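You operate a simulated robot arm through the tools that you are given. There is no shell and no other tool. Be economical: measure what you need, move in short steps, check, and stop when the job is done.

You are at the controls of a simulated two-armed robot. One attempt, no reset.

JOB
Crank the twine back to 3 wraps, tie the box and shelve it.
Fine: the box on the winder has four, one crank notch a wrap; TIE lever, clamp to OPEN, then the raised shelf. Set down upright: beige pencil box.
Where things are to end (x, y in the base frame): beige pencil box within 0.06 m of [0.9, 0.77].

The check looks at the end state, three seconds after you hand in, the way a careful person would. Anything else that was tipped, shoved, dropped, spilled or broken makes it a failure.

ROBOT AND FRAMES
Two 7-joint arms with fingered hands on one trunk, on a carriage that runs on a rail from [0.004, -0.903] to [-0.005, 0.977] (x, y) and turns from -138 to 194 degrees about z. Base frame: it is fixed where the carriage stands at the start and does not move with it; the origin is on the floor, on the carriage's upright axis, x ahead of it, y to its left, z up; the surface under the hand at the start is at about z = 0.82. Readings come in m, degrees, newtons and seconds.
The left shoulder is at the start at [0.07, 0.188, 1.223], the right one opposite. With the tool pointing down near the work surface each hand reaches from about 0.1 to 0.82 m from the robot's upright axis, wherever it stands, measured 20 degrees to its own side. Places, roughly: beige box lid [1, 1, 1]; beige pencil box [1, 1, 1]; box clamp [0.5, 0.4, 0.9]; raised shelf of the packing bench [0.9, 0.3, 1]; tie lever [0.6, 0.6, 0.9]; twine crank [0.6, 0.2, 0.9]. Payload 4 kg a hand.
Tool frame (each hand has its own): the origin (TCP) lies between the finger pads and is the grasp point; the fingertips stand 0.026 m ahead of it; z points along the fingers, y is the line along which they close. The gripper opens to 0.132 m. The gripper's body begins 0.073 m behind the TCP. The gripper is a hand of 4 fingers: y runs from the thumb to the fingers, the wrist lies at [0, 0, -0.224] in the tool frame, and closing takes about 1.5 s.
Orientation is told as [roll, pitch, yaw] about the base's x, y, z axes, in that order, counted from this pose: with the fingers straight down and closing along the base's y, the tool's x points along the base's -x, its y along +y and its z along -z.

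CONTROLS
- The arms move only by the tool nudge_tool. It takes "left_motion", "right_motion" or both (then of equal length, played together; a hand with none holds still); each is a list of rows, each an object of numbers (a shift or turn left out is 0, a gripper value left out holds the last): "x", "y", "z": the shift along the base's x, y, z in m; "wx", "wy", "wz": the turn, a rotation vector about the base's x, y, z in degrees; "jaw": the closure, from 0 (fully open) to 1 (shut). In form: [{"x": .., "y": .., "z": .., "wx": .., "wy": .., "wz": .., "jaw": ..}, ...]. A call has 1 to 8 rows; each row is the pose to reach, as a shift and turn from the pose commanded when the call began. Each row takes 0.2 s and may step no farther than 0.05 m and 8.6 degrees from the row before; otherwise, or with a gripper value out of range, the whole call is refused. A pose out of reach is approached as far as the arm can. The call stops where the force on the tool passes 70 N (or 10 N more than at its start, if that is more) or the arm is blocked; 0.2 s more then pass. Each finger travels about 0.072 m/s and halts on what it meets, pressing with about 26 N; the grip force reading is that of the motor and also rises with nothing between the fingers. The clock runs only during rows and for 0.2 s after the last one: add rows that repeat a pose to give the fingers time. It gives the time, the measured TCP pose, the force on the tool (base axes), the opening and the grip force at its end, in the units of the frame above (readings bear some noise), with the torque about the TCP (base axes, N m) and any sound that the robot's microphone picked up.
- Cameras (640 x 400 px; columns grow to the right, rows downward): "scene" is now at [0.1268, 0.0482, 1.4558]; the picture's right is [0.53, -0.85, 0.00], its down [-0.46, -0.29, -0.84] and it looks along [0.71, 0.45, -0.54] (base axes); focal length 264 px, centre (320, 200). "left" rides on the left gripper at [-0.073, 0.006, -0.094] in its tool frame; the picture's right is [-0.08, -1.00, 0.00], its down [0.78, -0.06, -0.62] and it looks along [0.61, -0.05, 0.79] (tool axes); focal length 230 px, centre (320, 200). "right" rides on the right gripper at [0.073, 0.006, -0.094] in its tool frame; the picture's right is [-0.08, 1.00, 0.00], its down [-0.79, -0.06, -0.62] and it looks along [-0.61, -0.05, 0.79] (tool axes); focal length 230 px, centre (320, 200). There is no depth. A picture from a camera that has moved, and an enlarged one, comes with that camera's place and axes in the base frame and with its lens.
- camera(camera): a new picture of that camera. It takes no simulated time.
- move_column(by): slides the trunk up (or, below 0, down) by that many m; the arms and the scene camera ride with it, the base frame stays. It gives what a move gives, with no picture.
- roll_base(legs): drives the robot by 1 to 6 legs, each [ahead, left, turn to the left] in m, m and degrees, along the robot's own axes; the way and the turn of a leg run together, so that a leg with both is an arc; at most 1.5 m and 180 degrees a leg. The arms and the cameras ride along, it lands a little off, and it stops where it bumps. It keeps to its track: a leg is cut to what the track allows. It gives what a move gives.
- hand_shape(shape, hand): the hand has 4 fingers and takes this shape, open, in about a second: jaw (thumb against the fingers, like two jaws); tri (thumb and two fingers); tip (a fingertip pinch); poke (one finger out to press); point (the index stretched); flat (the hand flat); cup (the hand cupped); fist (a fist). The gripper value then closes the fingers along that shape, each until it touches; the sizes above hold for jaw. It gives what a move gives, with no picture.
- head_to(pan, tilt): turns the head with the scene camera to pan (to the left, within 86 degrees either way) and tilt (down, from -29 to 69), counted from straight ahead of the robot. It gives what a move gives.
- enlarge(camera, box): a new picture of the part [left, top, right, bottom] of that camera's present view, enlarged. It takes no simulated time.
- sign_off(): hands the job in; it is judged then, once.

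Go step by step. Nothing tells you exact positions but the pictures and the camera data: compare them with the known pose of the tool, close in by small moves and look again before you grip or let go. The budget is 120 turns and 100 pictures, counting those below and the enlarged ones. Unless the task says otherwise, let go and move clear before handing in, and close with one line.

The tools are called after "Request:" by a JSON object that holds its "api" and its "payload". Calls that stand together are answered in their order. nudge_tool: Moves the arms, as the interface text tells. Its arguments: {"type":"object","properties":{"left_motion":{"type":"array","items":{"type":"object","properties":{"x":{"type":"number"},"y":{"type":"number"},"z":{"type":"number"},"wx":{"type":"number"},"wy":{"type":"number"},"wz":{"type":"number"},"jaw":{"type":"number"}}}},"right_motion":{"type":"array","items":{"type":"object","properties":{"x":{"type":"number"},"y":{"type":"number"},"z":{"type":"number"},"wx":{"type":"number"},"wy":{"type":"number"},"wz":{"type":"number"},"jaw":{"type":"number"}}}}},"required":[]} The other tools are called the same way: move_column (by) slides the trunk up or down; hand_shape (shape, hand) gives the hand a shape; roll_base (legs) drives the base; head_to (pan, tilt) turns the head that bears the scene camera; camera (camera) takes a picture; enlarge (camera, box) takes an enlarged picture of a part of a camera's view; sign_off () hands the job in.

At the start:

```text
time: 0.0
left_tool_pos: [0.3645, 0.5654, 1.304]
left_orientation: [0.0, 0.1, 0.0]
left_contact_force: [-0.3, 0.5, 0.2]
left_wrist_torque: [-0.01, -0.03, -0.02]
left_finger_gap: 0.132
left_finger_force: 0.1
left_shape: jaw
right_tool_pos: [0.5477, 0.1043, 1.2277]
right_orientation: [0.0, -0.1, -0.1]
right_contact_force: [0.7, 0.0, -0.6]
right_wrist_torque: [-0.02, -0.02, 0.0]
right_finger_gap: 0.1318
right_finger_force: 0.0
right_shape: jaw
trunk travel left (down, up): [-0.7, 0.24]
robot x, y, heading: [0.004, 0.0013, -0.2]
head pan, tilt: [32.3, 32.9]
```

scene: 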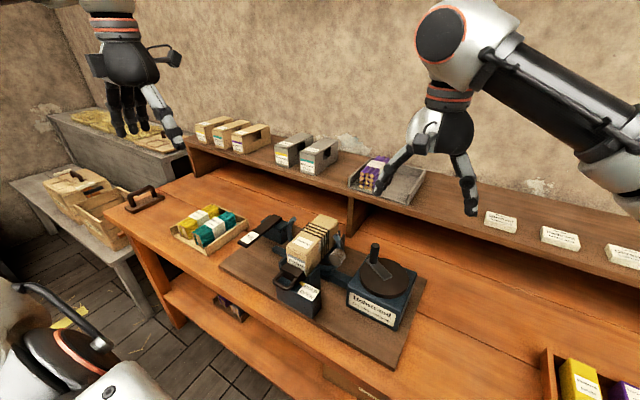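
right: 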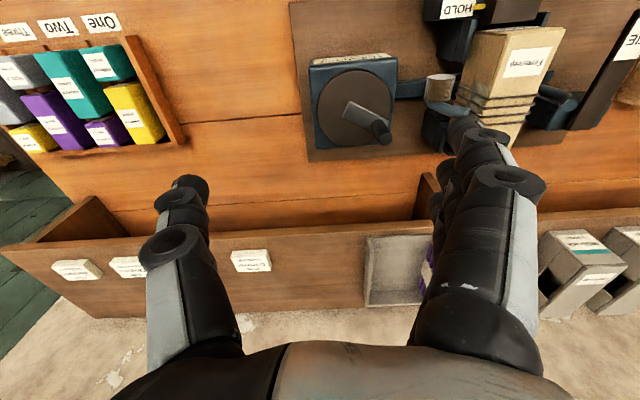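
left: 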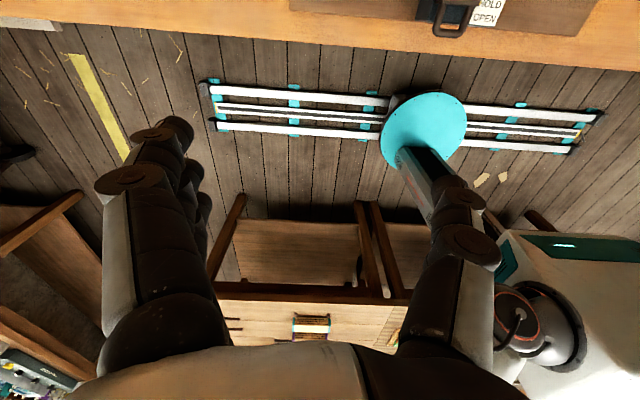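

I see the winder with a box, a crank on the right, a clamp in front and a lever at the left. I'll take enlarged views to read the labels first.

Request:
{"api": "enlarge", "payload": {"camera": "scene", "box": [210, 190, 450, 340]}}

Request:
{"api": "enlarge", "payload": {"camera": "scene", "box": [170, 100, 430, 262]}}

Request:
{"api": "enlarge", "payload": {"camera": "right", "box": [290, 0, 640, 219]}}

```text
2.67 times, centred on (330, 265) of scene
camera zoom: at [0.1268, 0.0482, 1.4558], right [0.53, -0.85, 0.0], down [-0.46, -0.29, -0.84], along [0.71, 0.45, -0.54], focal length 703 px, centre (293, 27)
```

zoom: 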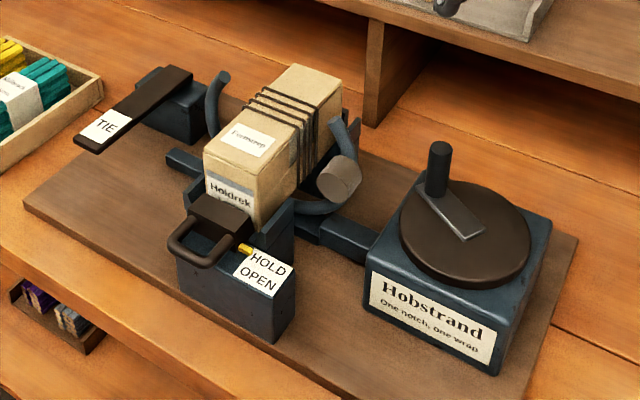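

```text
2.46 times, centred on (300, 181) of scene
camera zoom: at [0.1268, 0.0482, 1.4558], right [0.53, -0.85, 0.0], down [-0.46, -0.29, -0.84], along [0.71, 0.45, -0.54], focal length 649 px, centre (369, 247)
```

zoom: 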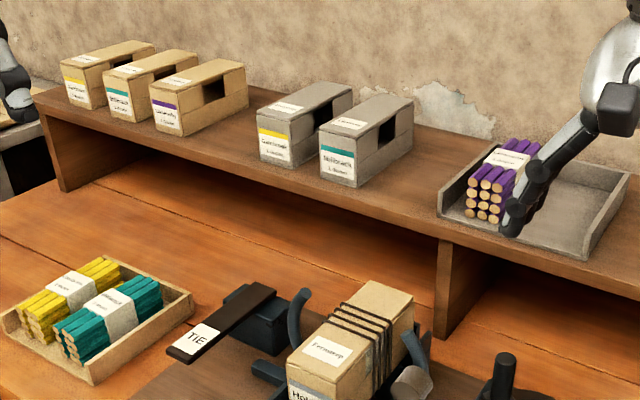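

```text
1.83 times, centred on (465, 110) of right
camera zoom: at [0.4745, 0.1094, 1.3215], right [0.08, 1.0, 0.0], down [0.79, -0.06, 0.62], along [0.61, -0.05, -0.79], focal length 420 px, centre (55, 365)
```

zoom: 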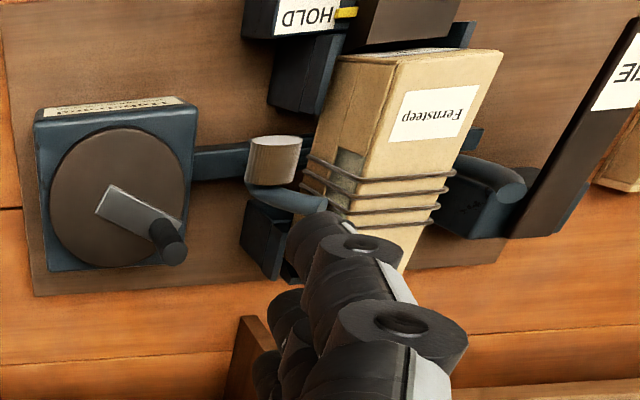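

The crank knob is at about (0.61, 0.19, 1.01), the dial centre at about (0.585, 0.153). The target slot lies between the third beige and first grey box. I'll look closer at the dial and box.

Request:
{"api": "enlarge", "payload": {"camera": "scene", "box": [340, 235, 436, 335]}}

Request:
{"api": "enlarge", "payload": {"camera": "right", "box": [290, 40, 450, 160]}}

Request:
{"api": "enlarge", "payload": {"camera": "scene", "box": [240, 200, 360, 320]}}

```text
4.00 times, centred on (388, 285) of scene
camera zoom: at [0.1268, 0.0482, 1.4558], right [0.53, -0.85, 0.0], down [-0.46, -0.29, -0.84], along [0.71, 0.45, -0.54], focal length 1055 px, centre (48, -140)
```

zoom: 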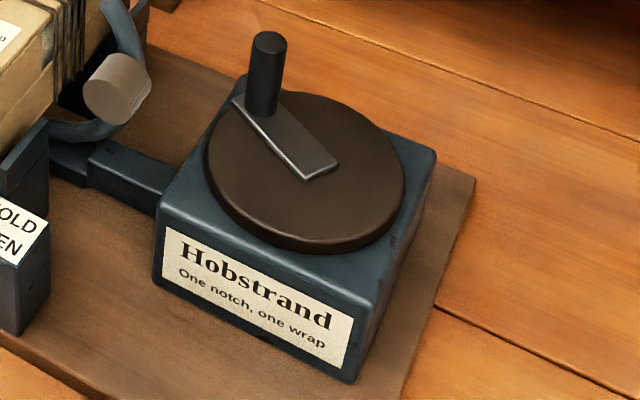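

```text
3.33 times, centred on (370, 100) of right
camera zoom: at [0.4745, 0.1094, 1.3215], right [0.08, 1.0, 0.0], down [0.79, -0.06, 0.62], along [0.61, -0.05, -0.79], focal length 767 px, centre (153, 533)
```

zoom: 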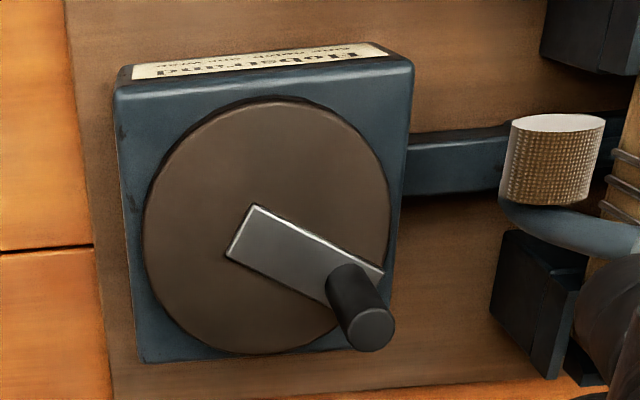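

```text
3.33 times, centred on (300, 260) of scene
camera zoom: at [0.1268, 0.0482, 1.4558], right [0.53, -0.85, 0.0], down [-0.46, -0.29, -0.84], along [0.71, 0.45, -0.54], focal length 879 px, centre (387, 0)
```

zoom: 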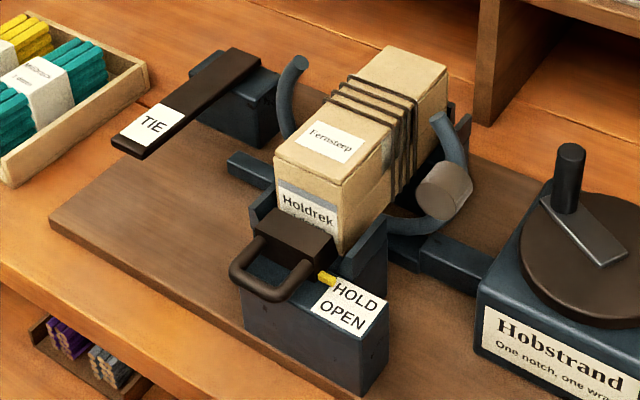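

The twine ring sits around the box, with a TIE lever to press and a clamp handle at HOLD, which slides towards the robot to OPEN. I'll bring the right hand above the crank knob, part closed.

Request:
{"api": "nudge_tool", "payload": {"right_motion": [{"x": 0.02, "y": 0.03, "z": -0.03, "jaw": 0.5}, {"x": 0.04, "y": 0.06, "z": -0.06}, {"x": 0.062, "y": 0.088, "z": -0.09}, {"x": 0.062, "y": 0.088, "z": -0.13}, {"x": 0.062, "y": 0.088, "z": -0.138}, {"x": 0.062, "y": 0.088, "z": -0.138}]}}

Request:
{"api": "camera", "payload": {"camera": "right"}}

Request:
{"api": "camera", "payload": {"camera": "scene"}}

```text
time: 1.4
left_tool_pos: [0.3634, 0.5649, 1.3056]
left_orientation: [0.0, 0.0, -0.1]
left_contact_force: [0.0, -1.4, -0.5]
left_wrist_torque: [0.05, 0.05, 0.03]
left_finger_gap: 0.1321
left_finger_force: 0.1
left_shape: jaw
right_tool_pos: [0.6212, 0.1709, 1.0945]
right_orientation: [0.1, -0.2, 0.1]
right_contact_force: [0.2, 0.9, 0.1]
right_wrist_torque: [0.0, -0.01, 0.0]
right_finger_gap: 0.0665
right_finger_force: 0.1
right_shape: jaw
right hand out of reach, approached as far as the arm can: row 3, 4, 5, 6
trunk travel left (down, up): [-0.7, 0.24]
robot x, y, heading: [-0.0014, -0.0005, 0.0]
head pan, tilt: [32.3, 32.9]
```

```text
90 pictures are left
camera right: at [0.5473, 0.1774, 1.1887], right [0.08, 1.0, 0.0], down [0.78, -0.06, 0.62], along [0.62, -0.05, -0.79], focal length 230 px, centre (320, 200)
```

right: 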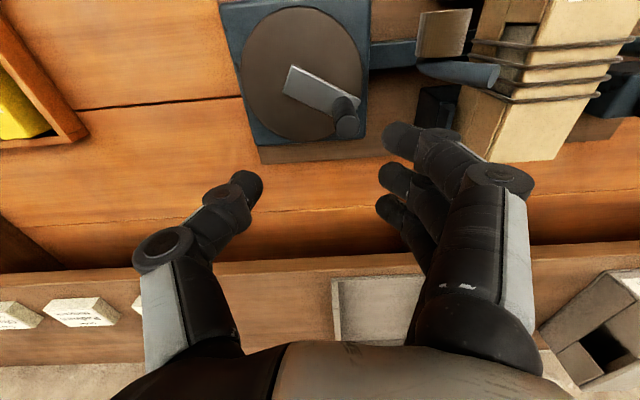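

```text
89 pictures are left
camera scene: at [0.1258, 0.048, 1.4559], right [0.53, -0.84, 0.0], down [-0.46, -0.29, -0.84], along [0.71, 0.45, -0.54], focal length 264 px, centre (320, 200)
```

scene: 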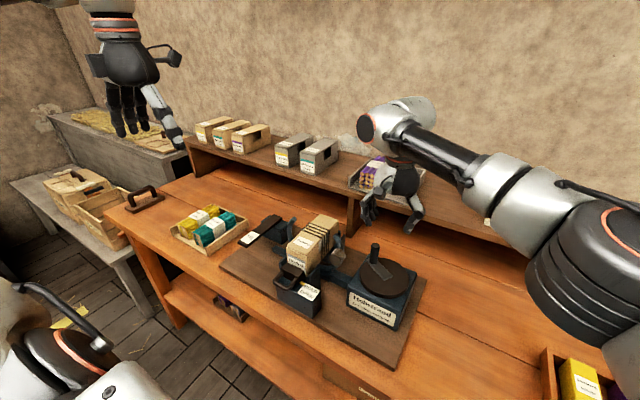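

The right arm runs out of reach from here. I'll raise it back, then roll the base left about 0.22 m so both arms suit the bench.

Request:
{"api": "nudge_tool", "payload": {"right_motion": [{"x": -0.01, "y": -0.02, "z": 0.04}, {"x": -0.03, "y": -0.05, "z": 0.08}, {"x": -0.06, "y": -0.08, "z": 0.11}, {"x": -0.1, "y": -0.1, "z": 0.13}, {"x": -0.14, "y": -0.12, "z": 0.14}, {"x": -0.14, "y": -0.12, "z": 0.14}]}}

Request:
{"api": "roll_base", "payload": {"legs": [[0, 0.22, 0]]}}

Request:
{"api": "camera", "payload": {"camera": "right"}}

Request:
{"api": "camera", "payload": {"camera": "scene"}}

```text
refused: row 2 steps farther than a row can; nothing moved
```

```text
time: 3.1
left_tool_pos: [0.3615, 0.7842, 1.3043]
left_orientation: [0.0, 0.0, 0.2]
left_contact_force: [-0.2, -0.5, -0.1]
left_wrist_torque: [-0.01, -0.01, 0.02]
left_finger_gap: 0.1316
left_finger_force: 0.1
left_shape: jaw
right_tool_pos: [0.621, 0.3908, 1.0936]
right_orientation: [0.1, 0.0, 0.2]
right_contact_force: [0.7, -0.4, -0.4]
right_wrist_torque: [0.02, -0.01, -0.01]
right_finger_gap: 0.0665
right_finger_force: 0.0
right_shape: jaw
trunk travel left (down, up): [-0.7, 0.24]
robot x, y, heading: [-0.0011, 0.219, 0.3]
head pan, tilt: [32.3, 32.9]
```

```text
88 pictures are left
camera right: at [0.5465, 0.3967, 1.1885], right [0.07, 1.0, 0.0], down [0.78, -0.06, 0.62], along [0.62, -0.04, -0.79], focal length 230 px, centre (320, 200)
```

right: 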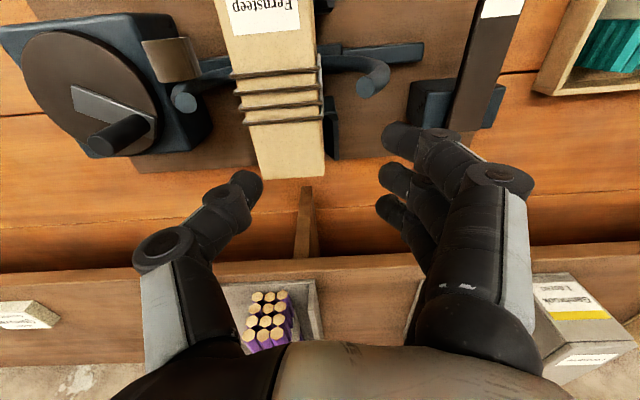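

```text
87 pictures are left
camera scene: at [0.1255, 0.2658, 1.4559], right [0.54, -0.84, 0.0], down [-0.46, -0.29, -0.84], along [0.71, 0.45, -0.54], focal length 264 px, centre (320, 200)
```

scene: 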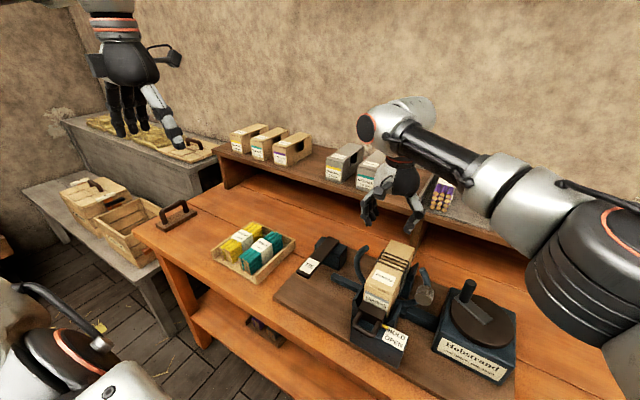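

No contact, luckily; from now on I'll keep dependent moves separate. Next the right hand goes up and across to above the knob (0.615, 0.193).

Request:
{"api": "nudge_tool", "payload": {"right_motion": [{"z": 0.04}, {"y": -0.05, "z": 0.05}, {"y": -0.1, "z": 0.05}, {"y": -0.15, "z": 0.05}, {"x": -0.006, "y": -0.198, "z": 0.05}, {"x": -0.006, "y": -0.198, "z": 0.02}, {"x": -0.006, "y": -0.198, "z": 0.0}, {"x": -0.006, "y": -0.198, "z": 0.0}]}}

Request:
{"api": "camera", "payload": {"camera": "right"}}

Request:
{"api": "enlarge", "payload": {"camera": "scene", "box": [280, 200, 540, 390]}}

```text
refused: row 2 steps farther than a row can; nothing moved
```

```text
86 pictures are left
camera right: at [0.5465, 0.3967, 1.1885], right [0.07, 1.0, 0.0], down [0.78, -0.06, 0.62], along [0.62, -0.04, -0.79], focal length 230 px, centre (320, 200)
```

right: 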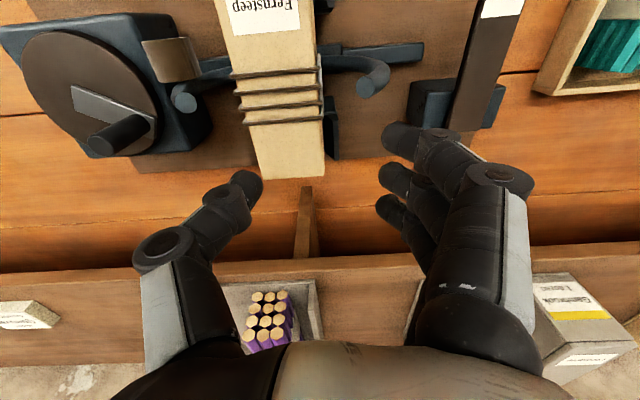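

```text
2.11 times, centred on (410, 295) of scene
camera zoom: at [0.1255, 0.2658, 1.4559], right [0.54, -0.84, 0.0], down [-0.46, -0.29, -0.84], along [0.71, 0.45, -0.54], focal length 555 px, centre (130, 0)
```

zoom: 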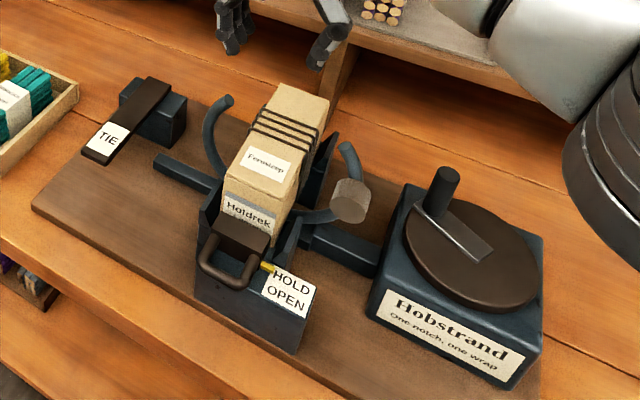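

A row stepped just over 0.05 m; I'll repeat it with smaller steps.

Request:
{"api": "nudge_tool", "payload": {"right_motion": [{"z": 0.04}, {"y": -0.04, "z": 0.05}, {"y": -0.08, "z": 0.05}, {"y": -0.12, "z": 0.05}, {"y": -0.16, "z": 0.05}, {"x": -0.006, "y": -0.198, "z": 0.04}, {"x": -0.006, "y": -0.198, "z": 0.0}, {"x": -0.006, "y": -0.198, "z": 0.0}]}}

Request:
{"api": "camera", "payload": {"camera": "right"}}

```text
time: 4.9
left_tool_pos: [0.3606, 0.785, 1.3039]
left_orientation: [0.0, 0.0, 0.2]
left_contact_force: [0.0, 0.2, 0.0]
left_wrist_torque: [-0.03, 0.05, 0.0]
left_finger_gap: 0.1319
left_finger_force: 0.1
left_shape: jaw
right_tool_pos: [0.6156, 0.1944, 1.0926]
right_orientation: [0.0, 0.0, 0.2]
right_contact_force: [0.1, 0.3, 0.2]
right_wrist_torque: [-0.02, 0.03, 0.02]
right_finger_gap: 0.0663
right_finger_force: 0.0
right_shape: jaw
right hand out of reach, approached as far as the arm can: row 1
trunk travel left (down, up): [-0.7, 0.24]
robot x, y, heading: [0.0013, 0.2201, 0.2]
head pan, tilt: [32.3, 32.9]
```

```text
84 pictures are left
camera right: at [0.5409, 0.1987, 1.1861], right [0.07, 1.0, 0.0], down [0.78, -0.06, 0.62], along [0.62, -0.04, -0.79], focal length 230 px, centre (320, 200)
```

right: 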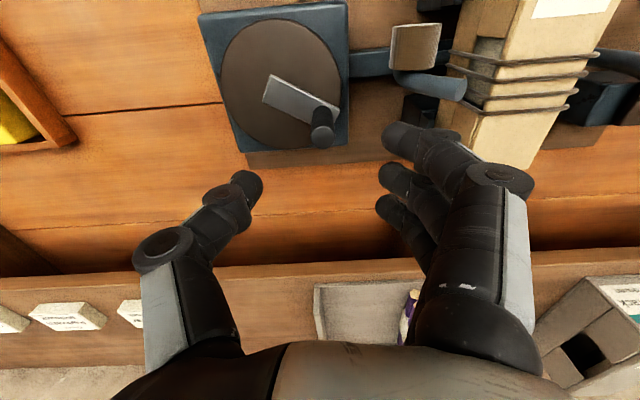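

The hand is centred above the knob (0.614, 0.196). I'm lowering around it with the spool clear of the fingers.

Request:
{"api": "nudge_tool", "payload": {"right_motion": [{"z": -0.03, "jaw": 0.6}, {"z": -0.06}, {"z": -0.085}, {"z": -0.1}, {"z": -0.105}, {"z": -0.105}]}}

Request:
{"api": "camera", "payload": {"camera": "right"}}

Request:
{"api": "enlarge", "payload": {"camera": "scene", "box": [380, 200, 640, 390]}}

```text
time: 6.3
left_tool_pos: [0.3609, 0.784, 1.3039]
left_orientation: [0.0, 0.1, 0.3]
left_contact_force: [0.2, 0.3, -0.4]
left_wrist_torque: [0.01, 0.0, -0.01]
left_finger_gap: 0.1319
left_finger_force: 0.1
left_shape: jaw
right_tool_pos: [0.6136, 0.193, 0.9885]
right_orientation: [0.1, -0.1, 0.2]
right_contact_force: [0.3, -0.4, 0.2]
right_wrist_torque: [-0.02, 0.02, -0.01]
right_finger_gap: 0.0534
right_finger_force: 0.0
right_shape: jaw
trunk travel left (down, up): [-0.7, 0.24]
robot x, y, heading: [0.0014, 0.2201, 0.1]
head pan, tilt: [32.3, 32.9]
```

```text
83 pictures are left
camera right: at [0.5393, 0.1989, 1.0829], right [0.07, 1.0, 0.0], down [0.78, -0.06, 0.62], along [0.62, -0.04, -0.79], focal length 230 px, centre (320, 200)
```

right: 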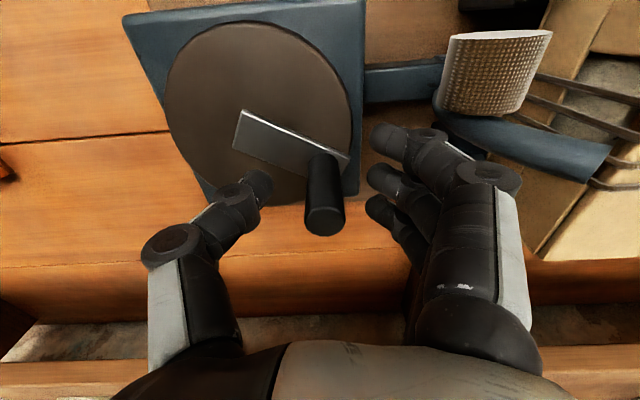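

```text
2.11 times, centred on (510, 295) of scene
camera zoom: at [0.1256, 0.2674, 1.4558], right [0.54, -0.84, 0.0], down [-0.46, -0.29, -0.84], along [0.71, 0.45, -0.54], focal length 555 px, centre (-80, 0)
```

zoom: 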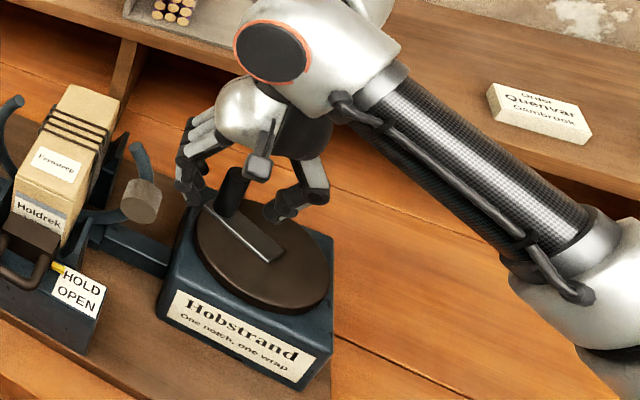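

The knob stands between the fingers. I'll close lightly on it, then turn it counter-clockwise in small steps while listening for the notch.

Request:
{"api": "nudge_tool", "payload": {"right_motion": [{"jaw": 0.85}, {"jaw": 0.9}, {"jaw": 0.9}]}}

Request:
{"api": "camera", "payload": {"camera": "right"}}

```text
time: 7.1
left_tool_pos: [0.3616, 0.7847, 1.3045]
left_orientation: [0.1, 0.0, 0.2]
left_contact_force: [0.2, -0.8, 0.3]
left_wrist_torque: [-0.02, 0.02, -0.03]
left_finger_gap: 0.1318
left_finger_force: 0.0
left_shape: jaw
right_tool_pos: [0.6131, 0.193, 0.9893]
right_orientation: [0.1, 0.0, 0.2]
right_contact_force: [0.6, 1.7, 0.2]
right_wrist_torque: [0.03, -0.01, 0.01]
right_finger_gap: 0.014
right_finger_force: 0.1
right_shape: jaw
trunk travel left (down, up): [-0.7, 0.24]
robot x, y, heading: [-0.0062, 0.2213, -0.0]
head pan, tilt: [32.3, 32.9]
```

```text
81 pictures are left
camera right: at [0.5391, 0.1991, 1.0832], right [0.07, 1.0, 0.0], down [0.78, -0.06, 0.62], along [0.62, -0.04, -0.79], focal length 230 px, centre (320, 200)
```

right: 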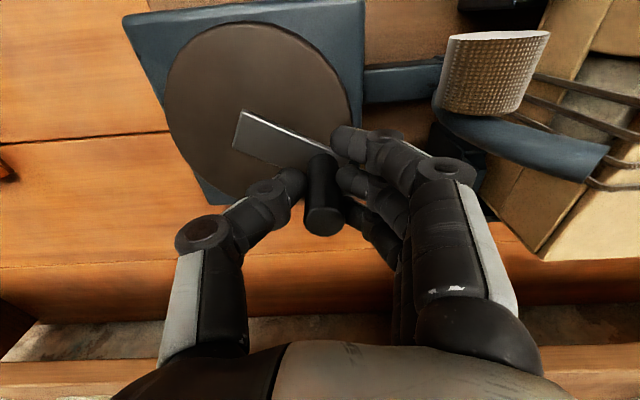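

The fingers barely touch the knob; I'll close fully for a firm grip, then turn counter-clockwise about 25 degrees.

Request:
{"api": "nudge_tool", "payload": {"right_motion": [{"jaw": 1.0}, {"jaw": 1.0}, {"jaw": 1.0}]}}

Request:
{"api": "nudge_tool", "payload": {"right_motion": [{"x": -0.0058, "y": 0.0036, "wz": 8.5}, {"x": -0.012, "y": 0.0063, "wz": 17}, {"x": -0.0186, "y": 0.008, "wz": 25.5}]}}

Request:
{"api": "camera", "payload": {"camera": "right"}}

Request:
{"api": "enlarge", "payload": {"camera": "scene", "box": [330, 200, 590, 390]}}

```text
time: 7.9
left_tool_pos: [0.3606, 0.7835, 1.3048]
left_orientation: [0.0, 0.0, 0.2]
left_contact_force: [-0.5, -0.2, 0.8]
left_wrist_torque: [-0.01, 0.01, -0.01]
left_finger_gap: 0.1319
left_finger_force: 0.0
left_shape: jaw
right_tool_pos: [0.6132, 0.1921, 0.9875]
right_orientation: [0.0, -0.1, 0.3]
right_contact_force: [-1.4, -5.7, -2.1]
right_wrist_torque: [-0.02, 0.04, 0.03]
right_finger_gap: 0.0044
right_finger_force: 25.8
right_shape: jaw
trunk travel left (down, up): [-0.7, 0.24]
robot x, y, heading: [0.0009, 0.2171, -0.0]
head pan, tilt: [32.3, 32.9]
```

```text
time: 8.7
left_tool_pos: [0.3607, 0.7808, 1.3062]
left_orientation: [0.2, 0.0, 0.1]
left_contact_force: [-0.8, 0.2, -0.5]
left_wrist_torque: [-0.01, 0.0, 0.0]
left_finger_gap: 0.1318
left_finger_force: 0.0
left_shape: jaw
right_tool_pos: [0.5967, 0.1966, 0.9877]
right_orientation: [0.1, -0.2, 25.7]
right_contact_force: [-1.9, -21.4, 1.4]
right_wrist_torque: [-0.43, 0.05, -0.17]
right_finger_gap: 0.005
right_finger_force: 26.1
right_shape: jaw
trunk travel left (down, up): [-0.7, 0.24]
robot x, y, heading: [-0.0039, 0.2164, 0.4]
head pan, tilt: [32.3, 32.9]
```

```text
80 pictures are left
camera right: at [0.5265, 0.1709, 1.0827], right [-0.36, 0.93, 0.0], down [0.73, 0.28, 0.62], along [0.58, 0.22, -0.79], focal length 230 px, centre (320, 200)
```

right: 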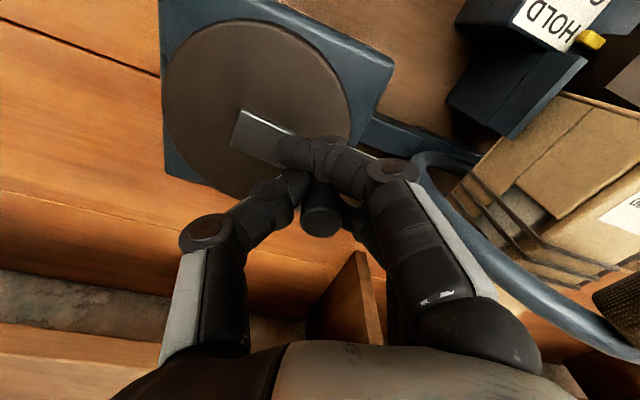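

```text
2.11 times, centred on (460, 295) of scene
camera zoom: at [0.1251, 0.2626, 1.456], right [0.54, -0.84, 0.0], down [-0.46, -0.29, -0.84], along [0.71, 0.45, -0.54], focal length 555 px, centre (25, 0)
```

zoom: 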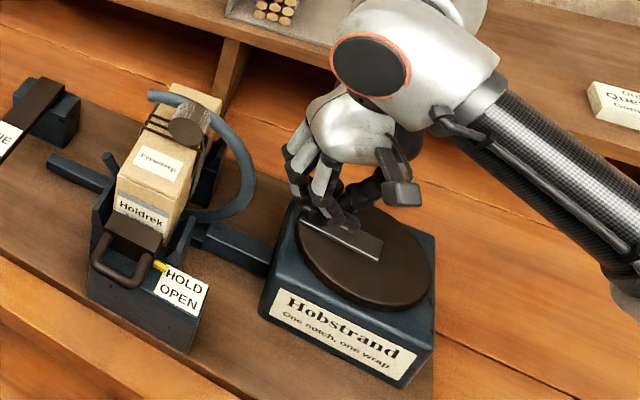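

Turning counter-clockwise carries the spool around the ring (it is now over the top), so the crank is coupled. I'll continue the arc around a refined centre of about (0.592, 0.156).

Request:
{"api": "nudge_tool", "payload": {"right_motion": [{"x": -0.0052, "y": -0.0012, "wz": 8.5}, {"x": -0.0115, "y": -0.002, "wz": 17}, {"x": -0.0177, "y": -0.0038, "wz": 25.5}]}}

Request:
{"api": "camera", "payload": {"camera": "scene"}}

Request:
{"api": "enlarge", "payload": {"camera": "scene", "box": [330, 200, 590, 390]}}

```text
time: 9.5
left_tool_pos: [0.362, 0.7803, 1.3055]
left_orientation: [0.2, 0.0, 0.2]
left_contact_force: [-0.3, 0.5, 0.1]
left_wrist_torque: [0.04, 0.04, -0.02]
left_finger_gap: 0.1319
left_finger_force: 0.1
left_shape: jaw
right_tool_pos: [0.58, 0.1933, 0.9877]
right_orientation: [0.1, -0.1, 51.2]
right_contact_force: [7.5, -28.1, 3.8]
right_wrist_torque: [-0.56, -0.17, -0.29]
right_finger_gap: 0.0053
right_finger_force: 26.1
right_shape: jaw
trunk travel left (down, up): [-0.7, 0.24]
robot x, y, heading: [0.0003, 0.2203, 0.3]
head pan, tilt: [32.3, 32.9]
```

```text
78 pictures are left
camera scene: at [0.1263, 0.262, 1.4559], right [0.54, -0.84, 0.0], down [-0.46, -0.29, -0.84], along [0.71, 0.45, -0.54], focal length 264 px, centre (320, 200)
```

scene: 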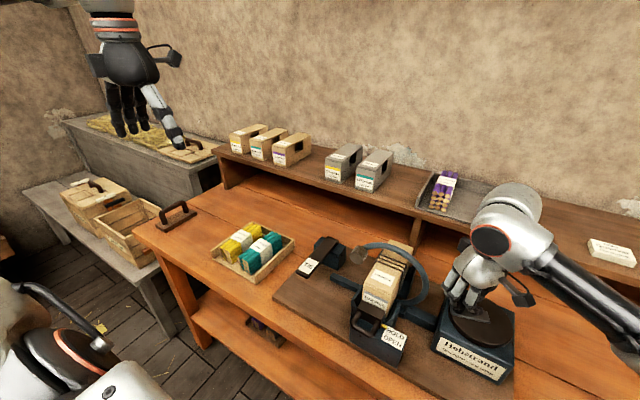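

```text
2.11 times, centred on (460, 295) of scene
camera zoom: at [0.1263, 0.262, 1.4559], right [0.54, -0.84, 0.0], down [-0.46, -0.29, -0.84], along [0.71, 0.45, -0.54], focal length 555 px, centre (25, 0)
```

zoom: 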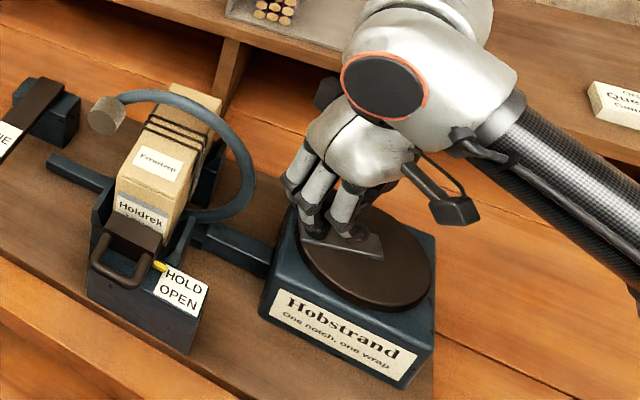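

The spool is now past the top and heading down the far side, roughly 3–4 times the crank angle. I continue the arc, slightly closer in.

Request:
{"api": "nudge_tool", "payload": {"right_motion": [{"x": -0.0018, "y": -0.005, "wz": 8.5}, {"x": -0.0078, "y": -0.0085, "wz": 17}, {"x": -0.0132, "y": -0.013, "wz": 25.5}]}}

Request:
{"api": "enlarge", "payload": {"camera": "scene", "box": [330, 200, 590, 390]}}

```text
time: 10.3
left_tool_pos: [0.3637, 0.7802, 1.3048]
left_orientation: [0.2, 0.2, 0.1]
left_contact_force: [0.0, 0.0, 0.8]
left_wrist_torque: [-0.01, 0.02, 0.0]
left_finger_gap: 0.1319
left_finger_force: 0.0
left_shape: jaw
right_tool_pos: [0.5661, 0.1821, 0.9876]
right_orientation: [0.1, -0.2, 76.8]
right_contact_force: [15.9, -22.5, 5.9]
right_wrist_torque: [-0.42, -0.3, -0.38]
right_finger_gap: 0.0052
right_finger_force: 25.8
right_shape: jaw
trunk travel left (down, up): [-0.7, 0.24]
robot x, y, heading: [-0.001, 0.2144, 0.4]
head pan, tilt: [32.3, 32.9]
```

```text
2.11 times, centred on (460, 295) of scene
camera zoom: at [0.1277, 0.2628, 1.4558], right [0.54, -0.84, 0.0], down [-0.46, -0.29, -0.84], along [0.71, 0.45, -0.54], focal length 555 px, centre (25, 0)
```

zoom: 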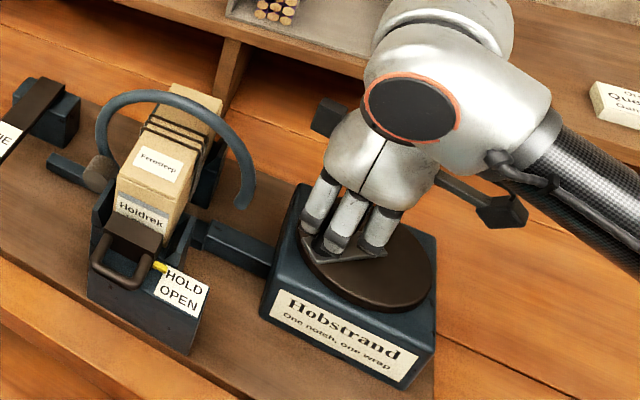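

The top now seems to show fewer turns, so counter-clockwise is unwinding. I'll keep going gently to the notch.

Request:
{"api": "nudge_tool", "payload": {"right_motion": [{"x": -0.0022, "y": -0.0044, "wz": 8.5}, {"x": -0.0057, "y": -0.0089, "wz": 17}, {"x": -0.0085, "y": -0.0137, "wz": 25.5}]}}

Request:
{"api": "enlarge", "payload": {"camera": "scene", "box": [330, 200, 590, 390]}}

Request:
{"api": "camera", "payload": {"camera": "right"}}

```text
time: 11.1
left_tool_pos: [0.3644, 0.7813, 1.3044]
left_orientation: [0.2, 0.1, 0.2]
left_contact_force: [0.7, -1.1, -0.1]
left_wrist_torque: [-0.01, 0.02, 0.02]
left_finger_gap: 0.1316
left_finger_force: 0.1
left_shape: jaw
right_tool_pos: [0.56, 0.1678, 0.9887]
right_orientation: [0.0, -0.2, 102.3]
right_contact_force: [23.1, -20.1, 8.8]
right_wrist_torque: [-0.26, -0.48, -0.54]
right_finger_gap: 0.0056
right_finger_force: 25.6
right_shape: jaw
trunk travel left (down, up): [-0.7, 0.24]
robot x, y, heading: [-0.001, 0.2217, 0.1]
head pan, tilt: [32.3, 32.9]
```

```text
2.11 times, centred on (460, 295) of scene
camera zoom: at [0.129, 0.2635, 1.4556], right [0.54, -0.84, 0.0], down [-0.46, -0.29, -0.84], along [0.71, 0.45, -0.54], focal length 555 px, centre (25, 0)
```

zoom: 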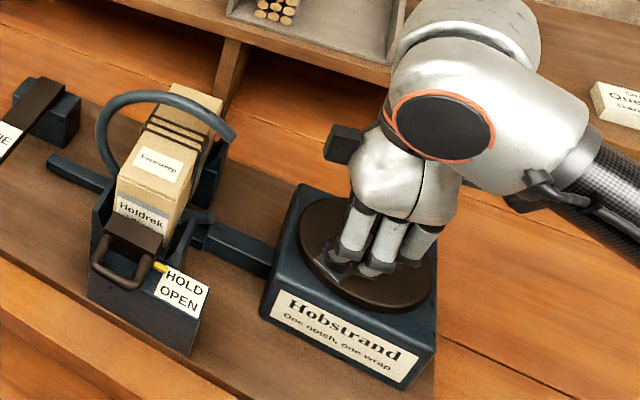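

```text
74 pictures are left
camera right: at [0.5688, 0.0962, 1.082], right [-0.99, -0.14, 0.0], down [-0.11, 0.78, 0.62], along [-0.08, 0.61, -0.79], focal length 230 px, centre (320, 200)
```

right: 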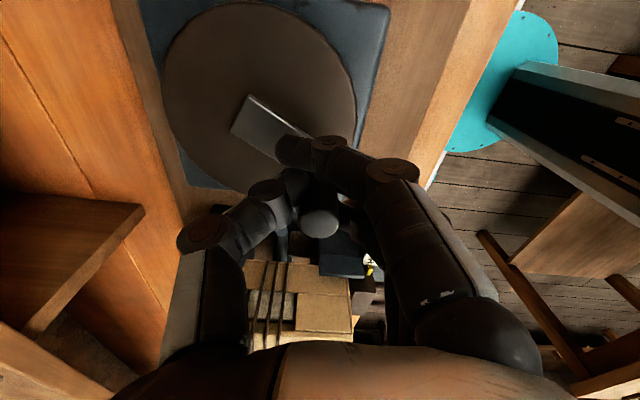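

The spool is at the bottom, about three quarters of a turn, and the orientation is following well. Two more small steps toward the notch.

Request:
{"api": "nudge_tool", "payload": {"right_motion": [{"x": 0.002, "y": -0.0059, "wz": 8.5}, {"x": 0.0012, "y": -0.0108, "wz": 17}]}}

Request:
{"api": "enlarge", "payload": {"camera": "scene", "box": [330, 200, 590, 390]}}

```text
time: 11.7
left_tool_pos: [0.3641, 0.7818, 1.3043]
left_orientation: [0.2, 0.2, 0.2]
left_contact_force: [-0.2, 0.4, -0.5]
left_wrist_torque: [0.01, 0.01, 0.0]
left_finger_gap: 0.1319
left_finger_force: 0.0
left_shape: jaw
right_tool_pos: [0.559, 0.1595, 0.9873]
right_orientation: [0.0, -0.2, 119.3]
right_contact_force: [17.7, -14.6, 8.1]
right_wrist_torque: [-0.1, -0.13, -0.56]
right_finger_gap: 0.005
right_finger_force: 26.5
right_shape: jaw
trunk travel left (down, up): [-0.7, 0.24]
robot x, y, heading: [-0.0018, 0.2182, 0.1]
head pan, tilt: [32.3, 32.9]
```

```text
2.11 times, centred on (460, 295) of scene
camera zoom: at [0.128, 0.2642, 1.4557], right [0.54, -0.84, 0.0], down [-0.46, -0.29, -0.84], along [0.71, 0.45, -0.54], focal length 555 px, centre (25, 0)
```

zoom: 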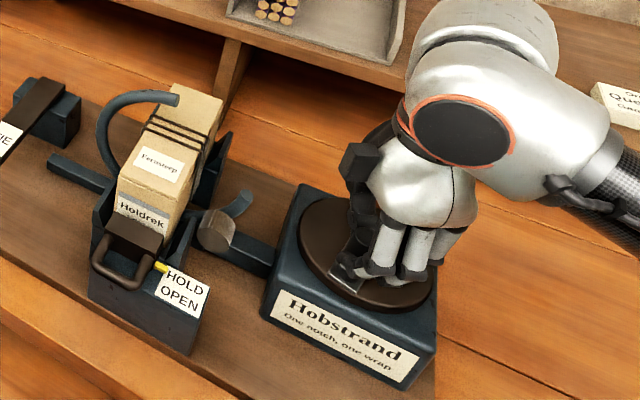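

The spool is nearly back at its original spot; about 8 degrees more crank should reach the notch.

Request:
{"api": "nudge_tool", "payload": {"right_motion": [{"x": 0.0005, "y": -0.003, "wz": 4.5}, {"x": 0.001, "y": -0.006, "wz": 8.5}]}}

Request:
{"api": "enlarge", "payload": {"camera": "scene", "box": [330, 200, 590, 390]}}

Request:
{"api": "enlarge", "payload": {"camera": "scene", "box": [360, 220, 450, 310]}}

```text
time: 12.3
left_tool_pos: [0.3617, 0.784, 1.3045]
left_orientation: [0.1, 0.1, 0.2]
left_contact_force: [0.5, -1.0, -0.8]
left_wrist_torque: [-0.02, -0.01, 0.02]
left_finger_gap: 0.1318
left_finger_force: 0.0
left_shape: jaw
right_tool_pos: [0.5598, 0.154, 0.9875]
right_orientation: [0.1, -0.2, 127.8]
right_contact_force: [13.7, -12.4, 5.6]
right_wrist_torque: [-0.05, -0.01, -0.47]
right_finger_gap: 0.0047
right_finger_force: 26.4
right_shape: jaw
trunk travel left (down, up): [-0.7, 0.24]
robot x, y, heading: [0.0021, 0.2223, 0.4]
head pan, tilt: [32.3, 32.9]
```

```text
2.11 times, centred on (460, 295) of scene
camera zoom: at [0.1276, 0.2652, 1.4556], right [0.54, -0.84, 0.0], down [-0.46, -0.29, -0.84], along [0.71, 0.45, -0.54], focal length 555 px, centre (25, 0)
```

zoom: 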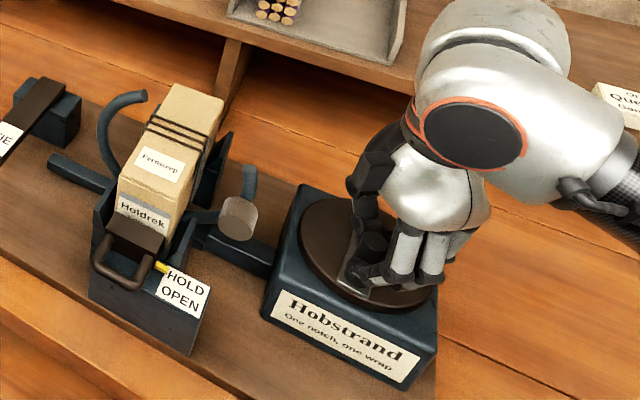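

```text
4.44 times, centred on (405, 265) of scene
camera zoom: at [0.1276, 0.2652, 1.4556], right [0.54, -0.84, 0.0], down [-0.46, -0.29, -0.84], along [0.71, 0.45, -0.54], focal length 1172 px, centre (-58, -89)
```

zoom: 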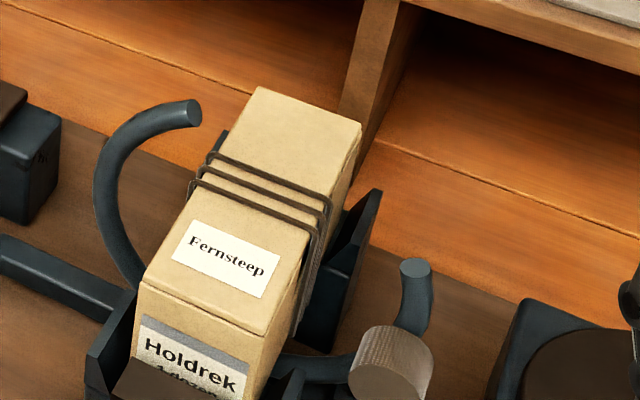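

The box now shows three wraps, and the spool is almost at its home position. A last 3 degrees, then I'll open the fingers and see whether it holds the notch.

Request:
{"api": "nudge_tool", "payload": {"right_motion": [{"x": 0.0005, "y": -0.003, "wz": 3.5}, {"x": 0.0005, "y": -0.003, "wz": 3.5}]}}

Request:
{"api": "enlarge", "payload": {"camera": "scene", "box": [330, 200, 590, 390]}}

Request:
{"api": "nudge_tool", "payload": {"right_motion": [{"jaw": 0.8}, {"jaw": 0.65}, {"jaw": 0.65}, {"jaw": 0.65}]}}

Request:
{"api": "enlarge", "payload": {"camera": "scene", "box": [330, 200, 590, 390]}}

Request:
{"api": "camera", "payload": {"camera": "right"}}

```text
time: 12.9
left_tool_pos: [0.363, 0.7824, 1.3049]
left_orientation: [0.1, 0.0, 0.1]
left_contact_force: [0.3, 0.7, -0.2]
left_wrist_torque: [-0.01, -0.01, 0.0]
left_finger_gap: 0.1318
left_finger_force: 0.2
left_shape: jaw
right_tool_pos: [0.5611, 0.1517, 0.9885]
right_orientation: [0.1, -0.2, 131.4]
right_contact_force: [10.1, -9.9, -2.8]
right_wrist_torque: [-0.06, 0.04, -0.34]
right_finger_gap: 0.0044
right_finger_force: 25.8
right_shape: jaw
trunk travel left (down, up): [-0.7, 0.24]
robot x, y, heading: [0.0007, 0.2187, 0.3]
head pan, tilt: [32.3, 32.9]
```

```text
2.11 times, centred on (460, 295) of scene
camera zoom: at [0.1278, 0.2658, 1.4555], right [0.54, -0.84, 0.0], down [-0.46, -0.29, -0.84], along [0.71, 0.45, -0.54], focal length 555 px, centre (25, 0)
```

zoom: 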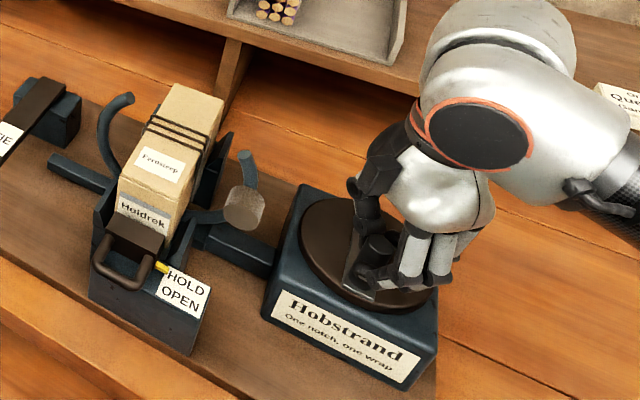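

```text
time: 13.9
left_tool_pos: [0.3621, 0.7861, 1.3054]
left_orientation: [-0.1, 0.0, 0.2]
left_contact_force: [-0.3, 0.0, 0.6]
left_wrist_torque: [0.01, -0.03, -0.02]
left_finger_gap: 0.1318
left_finger_force: 0.0
left_shape: jaw
right_tool_pos: [0.5591, 0.1522, 0.9895]
right_orientation: [0.0, 0.0, 131.2]
right_contact_force: [0.4, 0.2, -0.2]
right_wrist_torque: [-0.02, 0.01, 0.0]
right_finger_gap: 0.046
right_finger_force: 0.1
right_shape: jaw
trunk travel left (down, up): [-0.7, 0.24]
robot x, y, heading: [-0.0045, 0.2174, -0.1]
head pan, tilt: [32.3, 32.9]
```

```text
2.11 times, centred on (460, 295) of scene
camera zoom: at [0.125, 0.2675, 1.4558], right [0.54, -0.84, 0.0], down [-0.46, -0.29, -0.84], along [0.71, 0.45, -0.54], focal length 555 px, centre (25, 0)
```

zoom: 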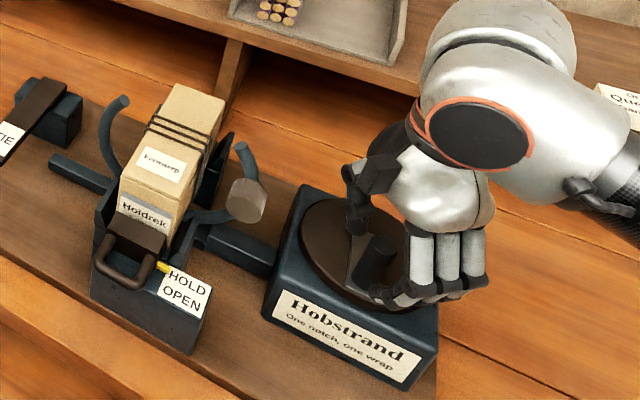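

```text
68 pictures are left
camera right: at [0.6019, 0.0943, 1.0843], right [-0.8, -0.6, 0.0], down [-0.47, 0.63, 0.62], along [-0.37, 0.49, -0.79], focal length 230 px, centre (320, 200)
```

right: 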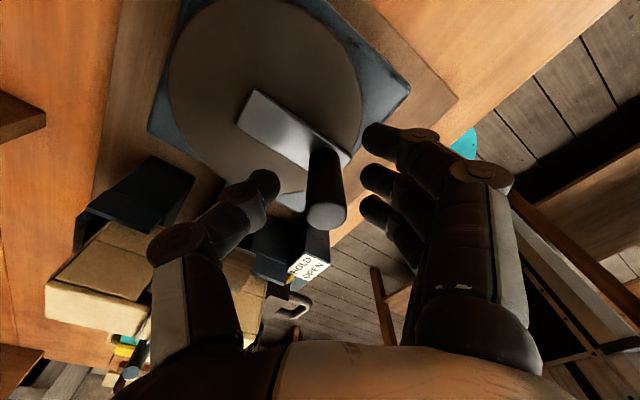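

On release the spool settled at its home position, with the box at three wraps. Now the right hand goes straight up and away to the right.

Request:
{"api": "nudge_tool", "payload": {"right_motion": [{"z": 0.04}, {"z": 0.08}, {"z": 0.12}, {"z": 0.16, "wz": -8}, {"z": 0.18, "y": -0.04, "wz": -16}, {"z": 0.18, "y": -0.08, "x": -0.02, "wz": -24}, {"z": 0.18, "y": -0.11, "x": -0.05, "wz": -32}, {"z": 0.18, "y": -0.14, "x": -0.08, "wz": -40}]}}

Request:
{"api": "camera", "payload": {"camera": "scene"}}

Request:
{"api": "enlarge", "payload": {"camera": "scene", "box": [260, 220, 440, 380]}}

Request:
{"api": "enlarge", "payload": {"camera": "scene", "box": [360, 230, 450, 330]}}

```text
time: 15.7
left_tool_pos: [0.3601, 0.7832, 1.3057]
left_orientation: [0.0, 0.0, 0.3]
left_contact_force: [0.7, -0.5, -0.4]
left_wrist_torque: [0.06, 0.01, 0.01]
left_finger_gap: 0.1318
left_finger_force: 0.0
left_shape: jaw
right_tool_pos: [0.4775, 0.0094, 1.1692]
right_orientation: [0.1, -0.1, 91.2]
right_contact_force: [0.0, -0.1, -0.4]
right_wrist_torque: [0.01, -0.05, -0.02]
right_finger_gap: 0.046
right_finger_force: 0.1
right_shape: jaw
trunk travel left (down, up): [-0.7, 0.24]
robot x, y, heading: [0.0006, 0.2198, 0.0]
head pan, tilt: [32.3, 32.9]
```

```text
67 pictures are left
camera scene: at [0.1241, 0.2654, 1.456], right [0.54, -0.84, 0.0], down [-0.46, -0.29, -0.84], along [0.71, 0.45, -0.54], focal length 264 px, centre (320, 200)
```

scene: 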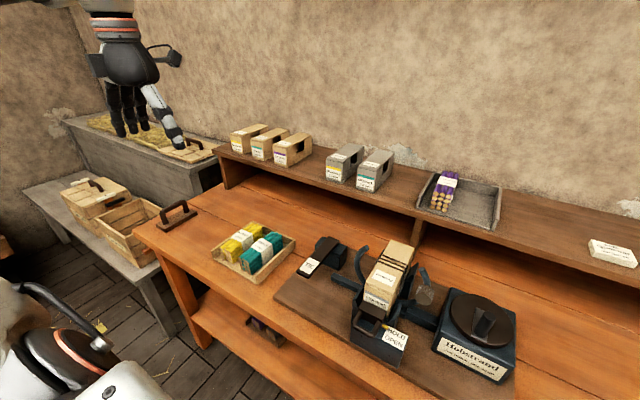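

```text
2.50 times, centred on (350, 300) of scene
camera zoom: at [0.1241, 0.2654, 1.456], right [0.54, -0.84, 0.0], down [-0.46, -0.29, -0.84], along [0.71, 0.45, -0.54], focal length 659 px, centre (245, -50)
```

zoom: 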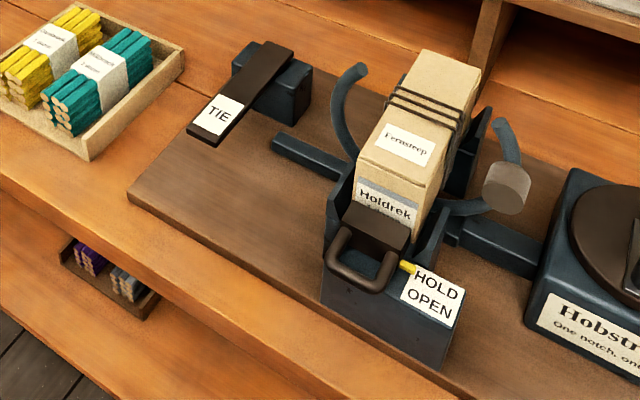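

```text
4.00 times, centred on (405, 280) of scene
camera zoom: at [0.1241, 0.2654, 1.456], right [0.54, -0.84, 0.0], down [-0.46, -0.29, -0.84], along [0.71, 0.45, -0.54], focal length 1055 px, centre (-20, -120)
```

zoom: 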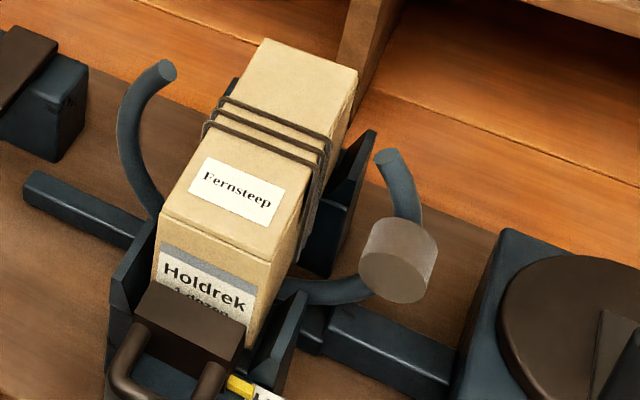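

Three wraps confirmed. Next is the TIE lever; its tip is near (0.535, 0.565, 0.91). I'll bring the left hand, fingers closed, above it.

Request:
{"api": "nudge_tool", "payload": {"left_motion": [{"x": 0.03, "y": -0.035, "jaw": 1.0}, {"x": 0.06, "y": -0.07}, {"x": 0.09, "y": -0.105}, {"x": 0.12, "y": -0.14, "z": -0.01}, {"x": 0.15, "y": -0.17, "z": -0.03}, {"x": 0.165, "y": -0.2, "z": -0.06}, {"x": 0.17, "y": -0.215, "z": -0.1}, {"x": 0.17, "y": -0.218, "z": -0.145}]}}

Request:
{"api": "camera", "payload": {"camera": "left"}}

Request:
{"api": "enlarge", "payload": {"camera": "scene", "box": [230, 170, 450, 330]}}

```text
time: 17.5
left_tool_pos: [0.534, 0.5666, 1.157]
left_orientation: [0.0, 0.1, 0.2]
left_contact_force: [0.2, -0.5, 0.3]
left_wrist_torque: [-0.04, 0.01, 0.0]
left_finger_gap: 0.0
left_finger_force: 26.1
left_shape: jaw
right_tool_pos: [0.4792, 0.0137, 1.1681]
right_orientation: [0.1, 0.0, 91.2]
right_contact_force: [0.4, 0.4, 1.2]
right_wrist_torque: [0.0, 0.03, -0.03]
right_finger_gap: 0.0456
right_finger_force: 0.1
right_shape: jaw
trunk travel left (down, up): [-0.7, 0.24]
robot x, y, heading: [0.0034, 0.2222, 0.2]
head pan, tilt: [32.3, 32.9]
```

```text
64 pictures are left
camera left: at [0.608, 0.5738, 1.2505], right [0.08, -1.0, 0.0], down [-0.78, -0.06, 0.62], along [-0.61, -0.05, -0.79], focal length 230 px, centre (320, 200)
```

left: 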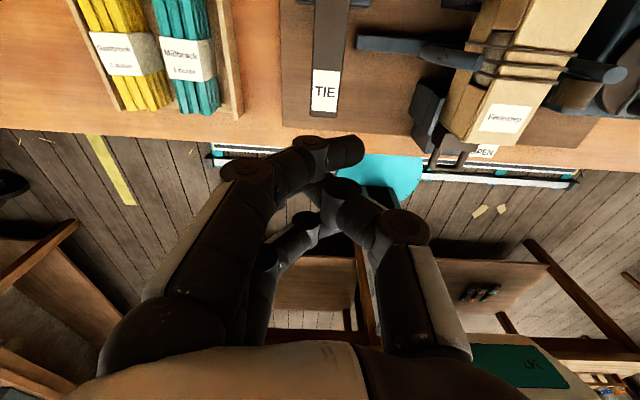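

```text
2.50 times, centred on (340, 250) of scene
camera zoom: at [0.1266, 0.2684, 1.4557], right [0.54, -0.84, 0.0], down [-0.46, -0.29, -0.84], along [0.71, 0.45, -0.54], focal length 659 px, centre (270, 75)
```

zoom: 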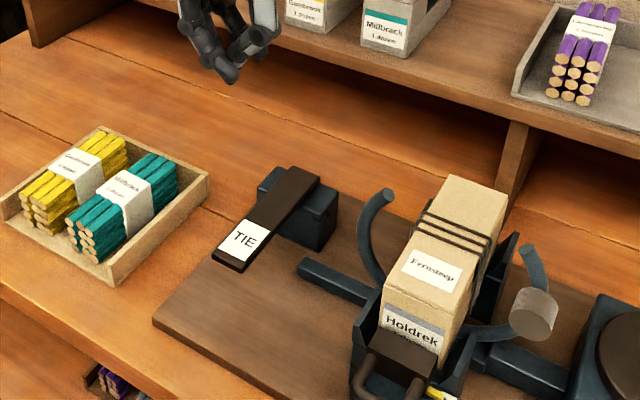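

The TIE label is at (0.536, 0.561, 0.919), right under the hand. I'm going down close above it, then will press slowly.

Request:
{"api": "nudge_tool", "payload": {"left_motion": [{"y": -0.004, "z": -0.05}, {"y": -0.004, "z": -0.1}, {"y": -0.004, "z": -0.15}, {"y": -0.004, "z": -0.19}, {"y": -0.004, "z": -0.2}]}}

Request:
{"api": "enlarge", "payload": {"camera": "scene", "box": [230, 170, 450, 330]}}

Request:
{"api": "camera", "payload": {"camera": "left"}}

```text
refused: row 1 steps farther than a row can; nothing moved
```

```text
2.50 times, centred on (340, 250) of scene
camera zoom: at [0.1266, 0.2684, 1.4557], right [0.54, -0.84, 0.0], down [-0.46, -0.29, -0.84], along [0.71, 0.45, -0.54], focal length 659 px, centre (270, 75)
```

zoom: 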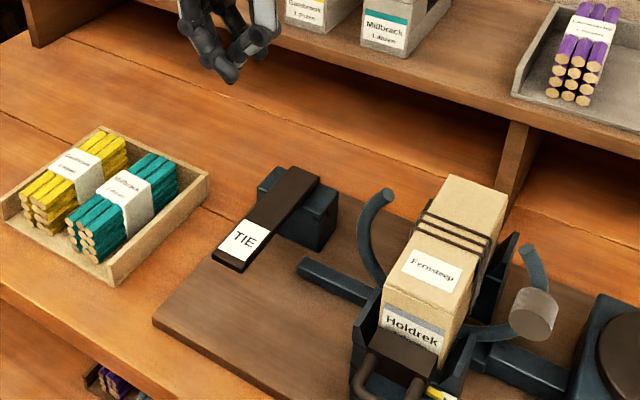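

```text
61 pictures are left
camera left: at [0.608, 0.5738, 1.2505], right [0.08, -1.0, 0.0], down [-0.78, -0.06, 0.62], along [-0.61, -0.05, -0.79], focal length 230 px, centre (320, 200)
```

left: 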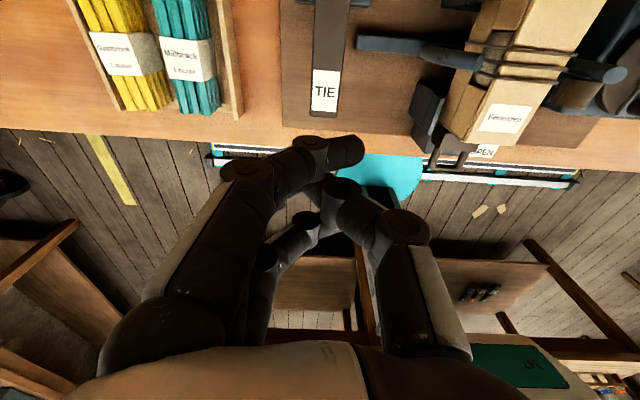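

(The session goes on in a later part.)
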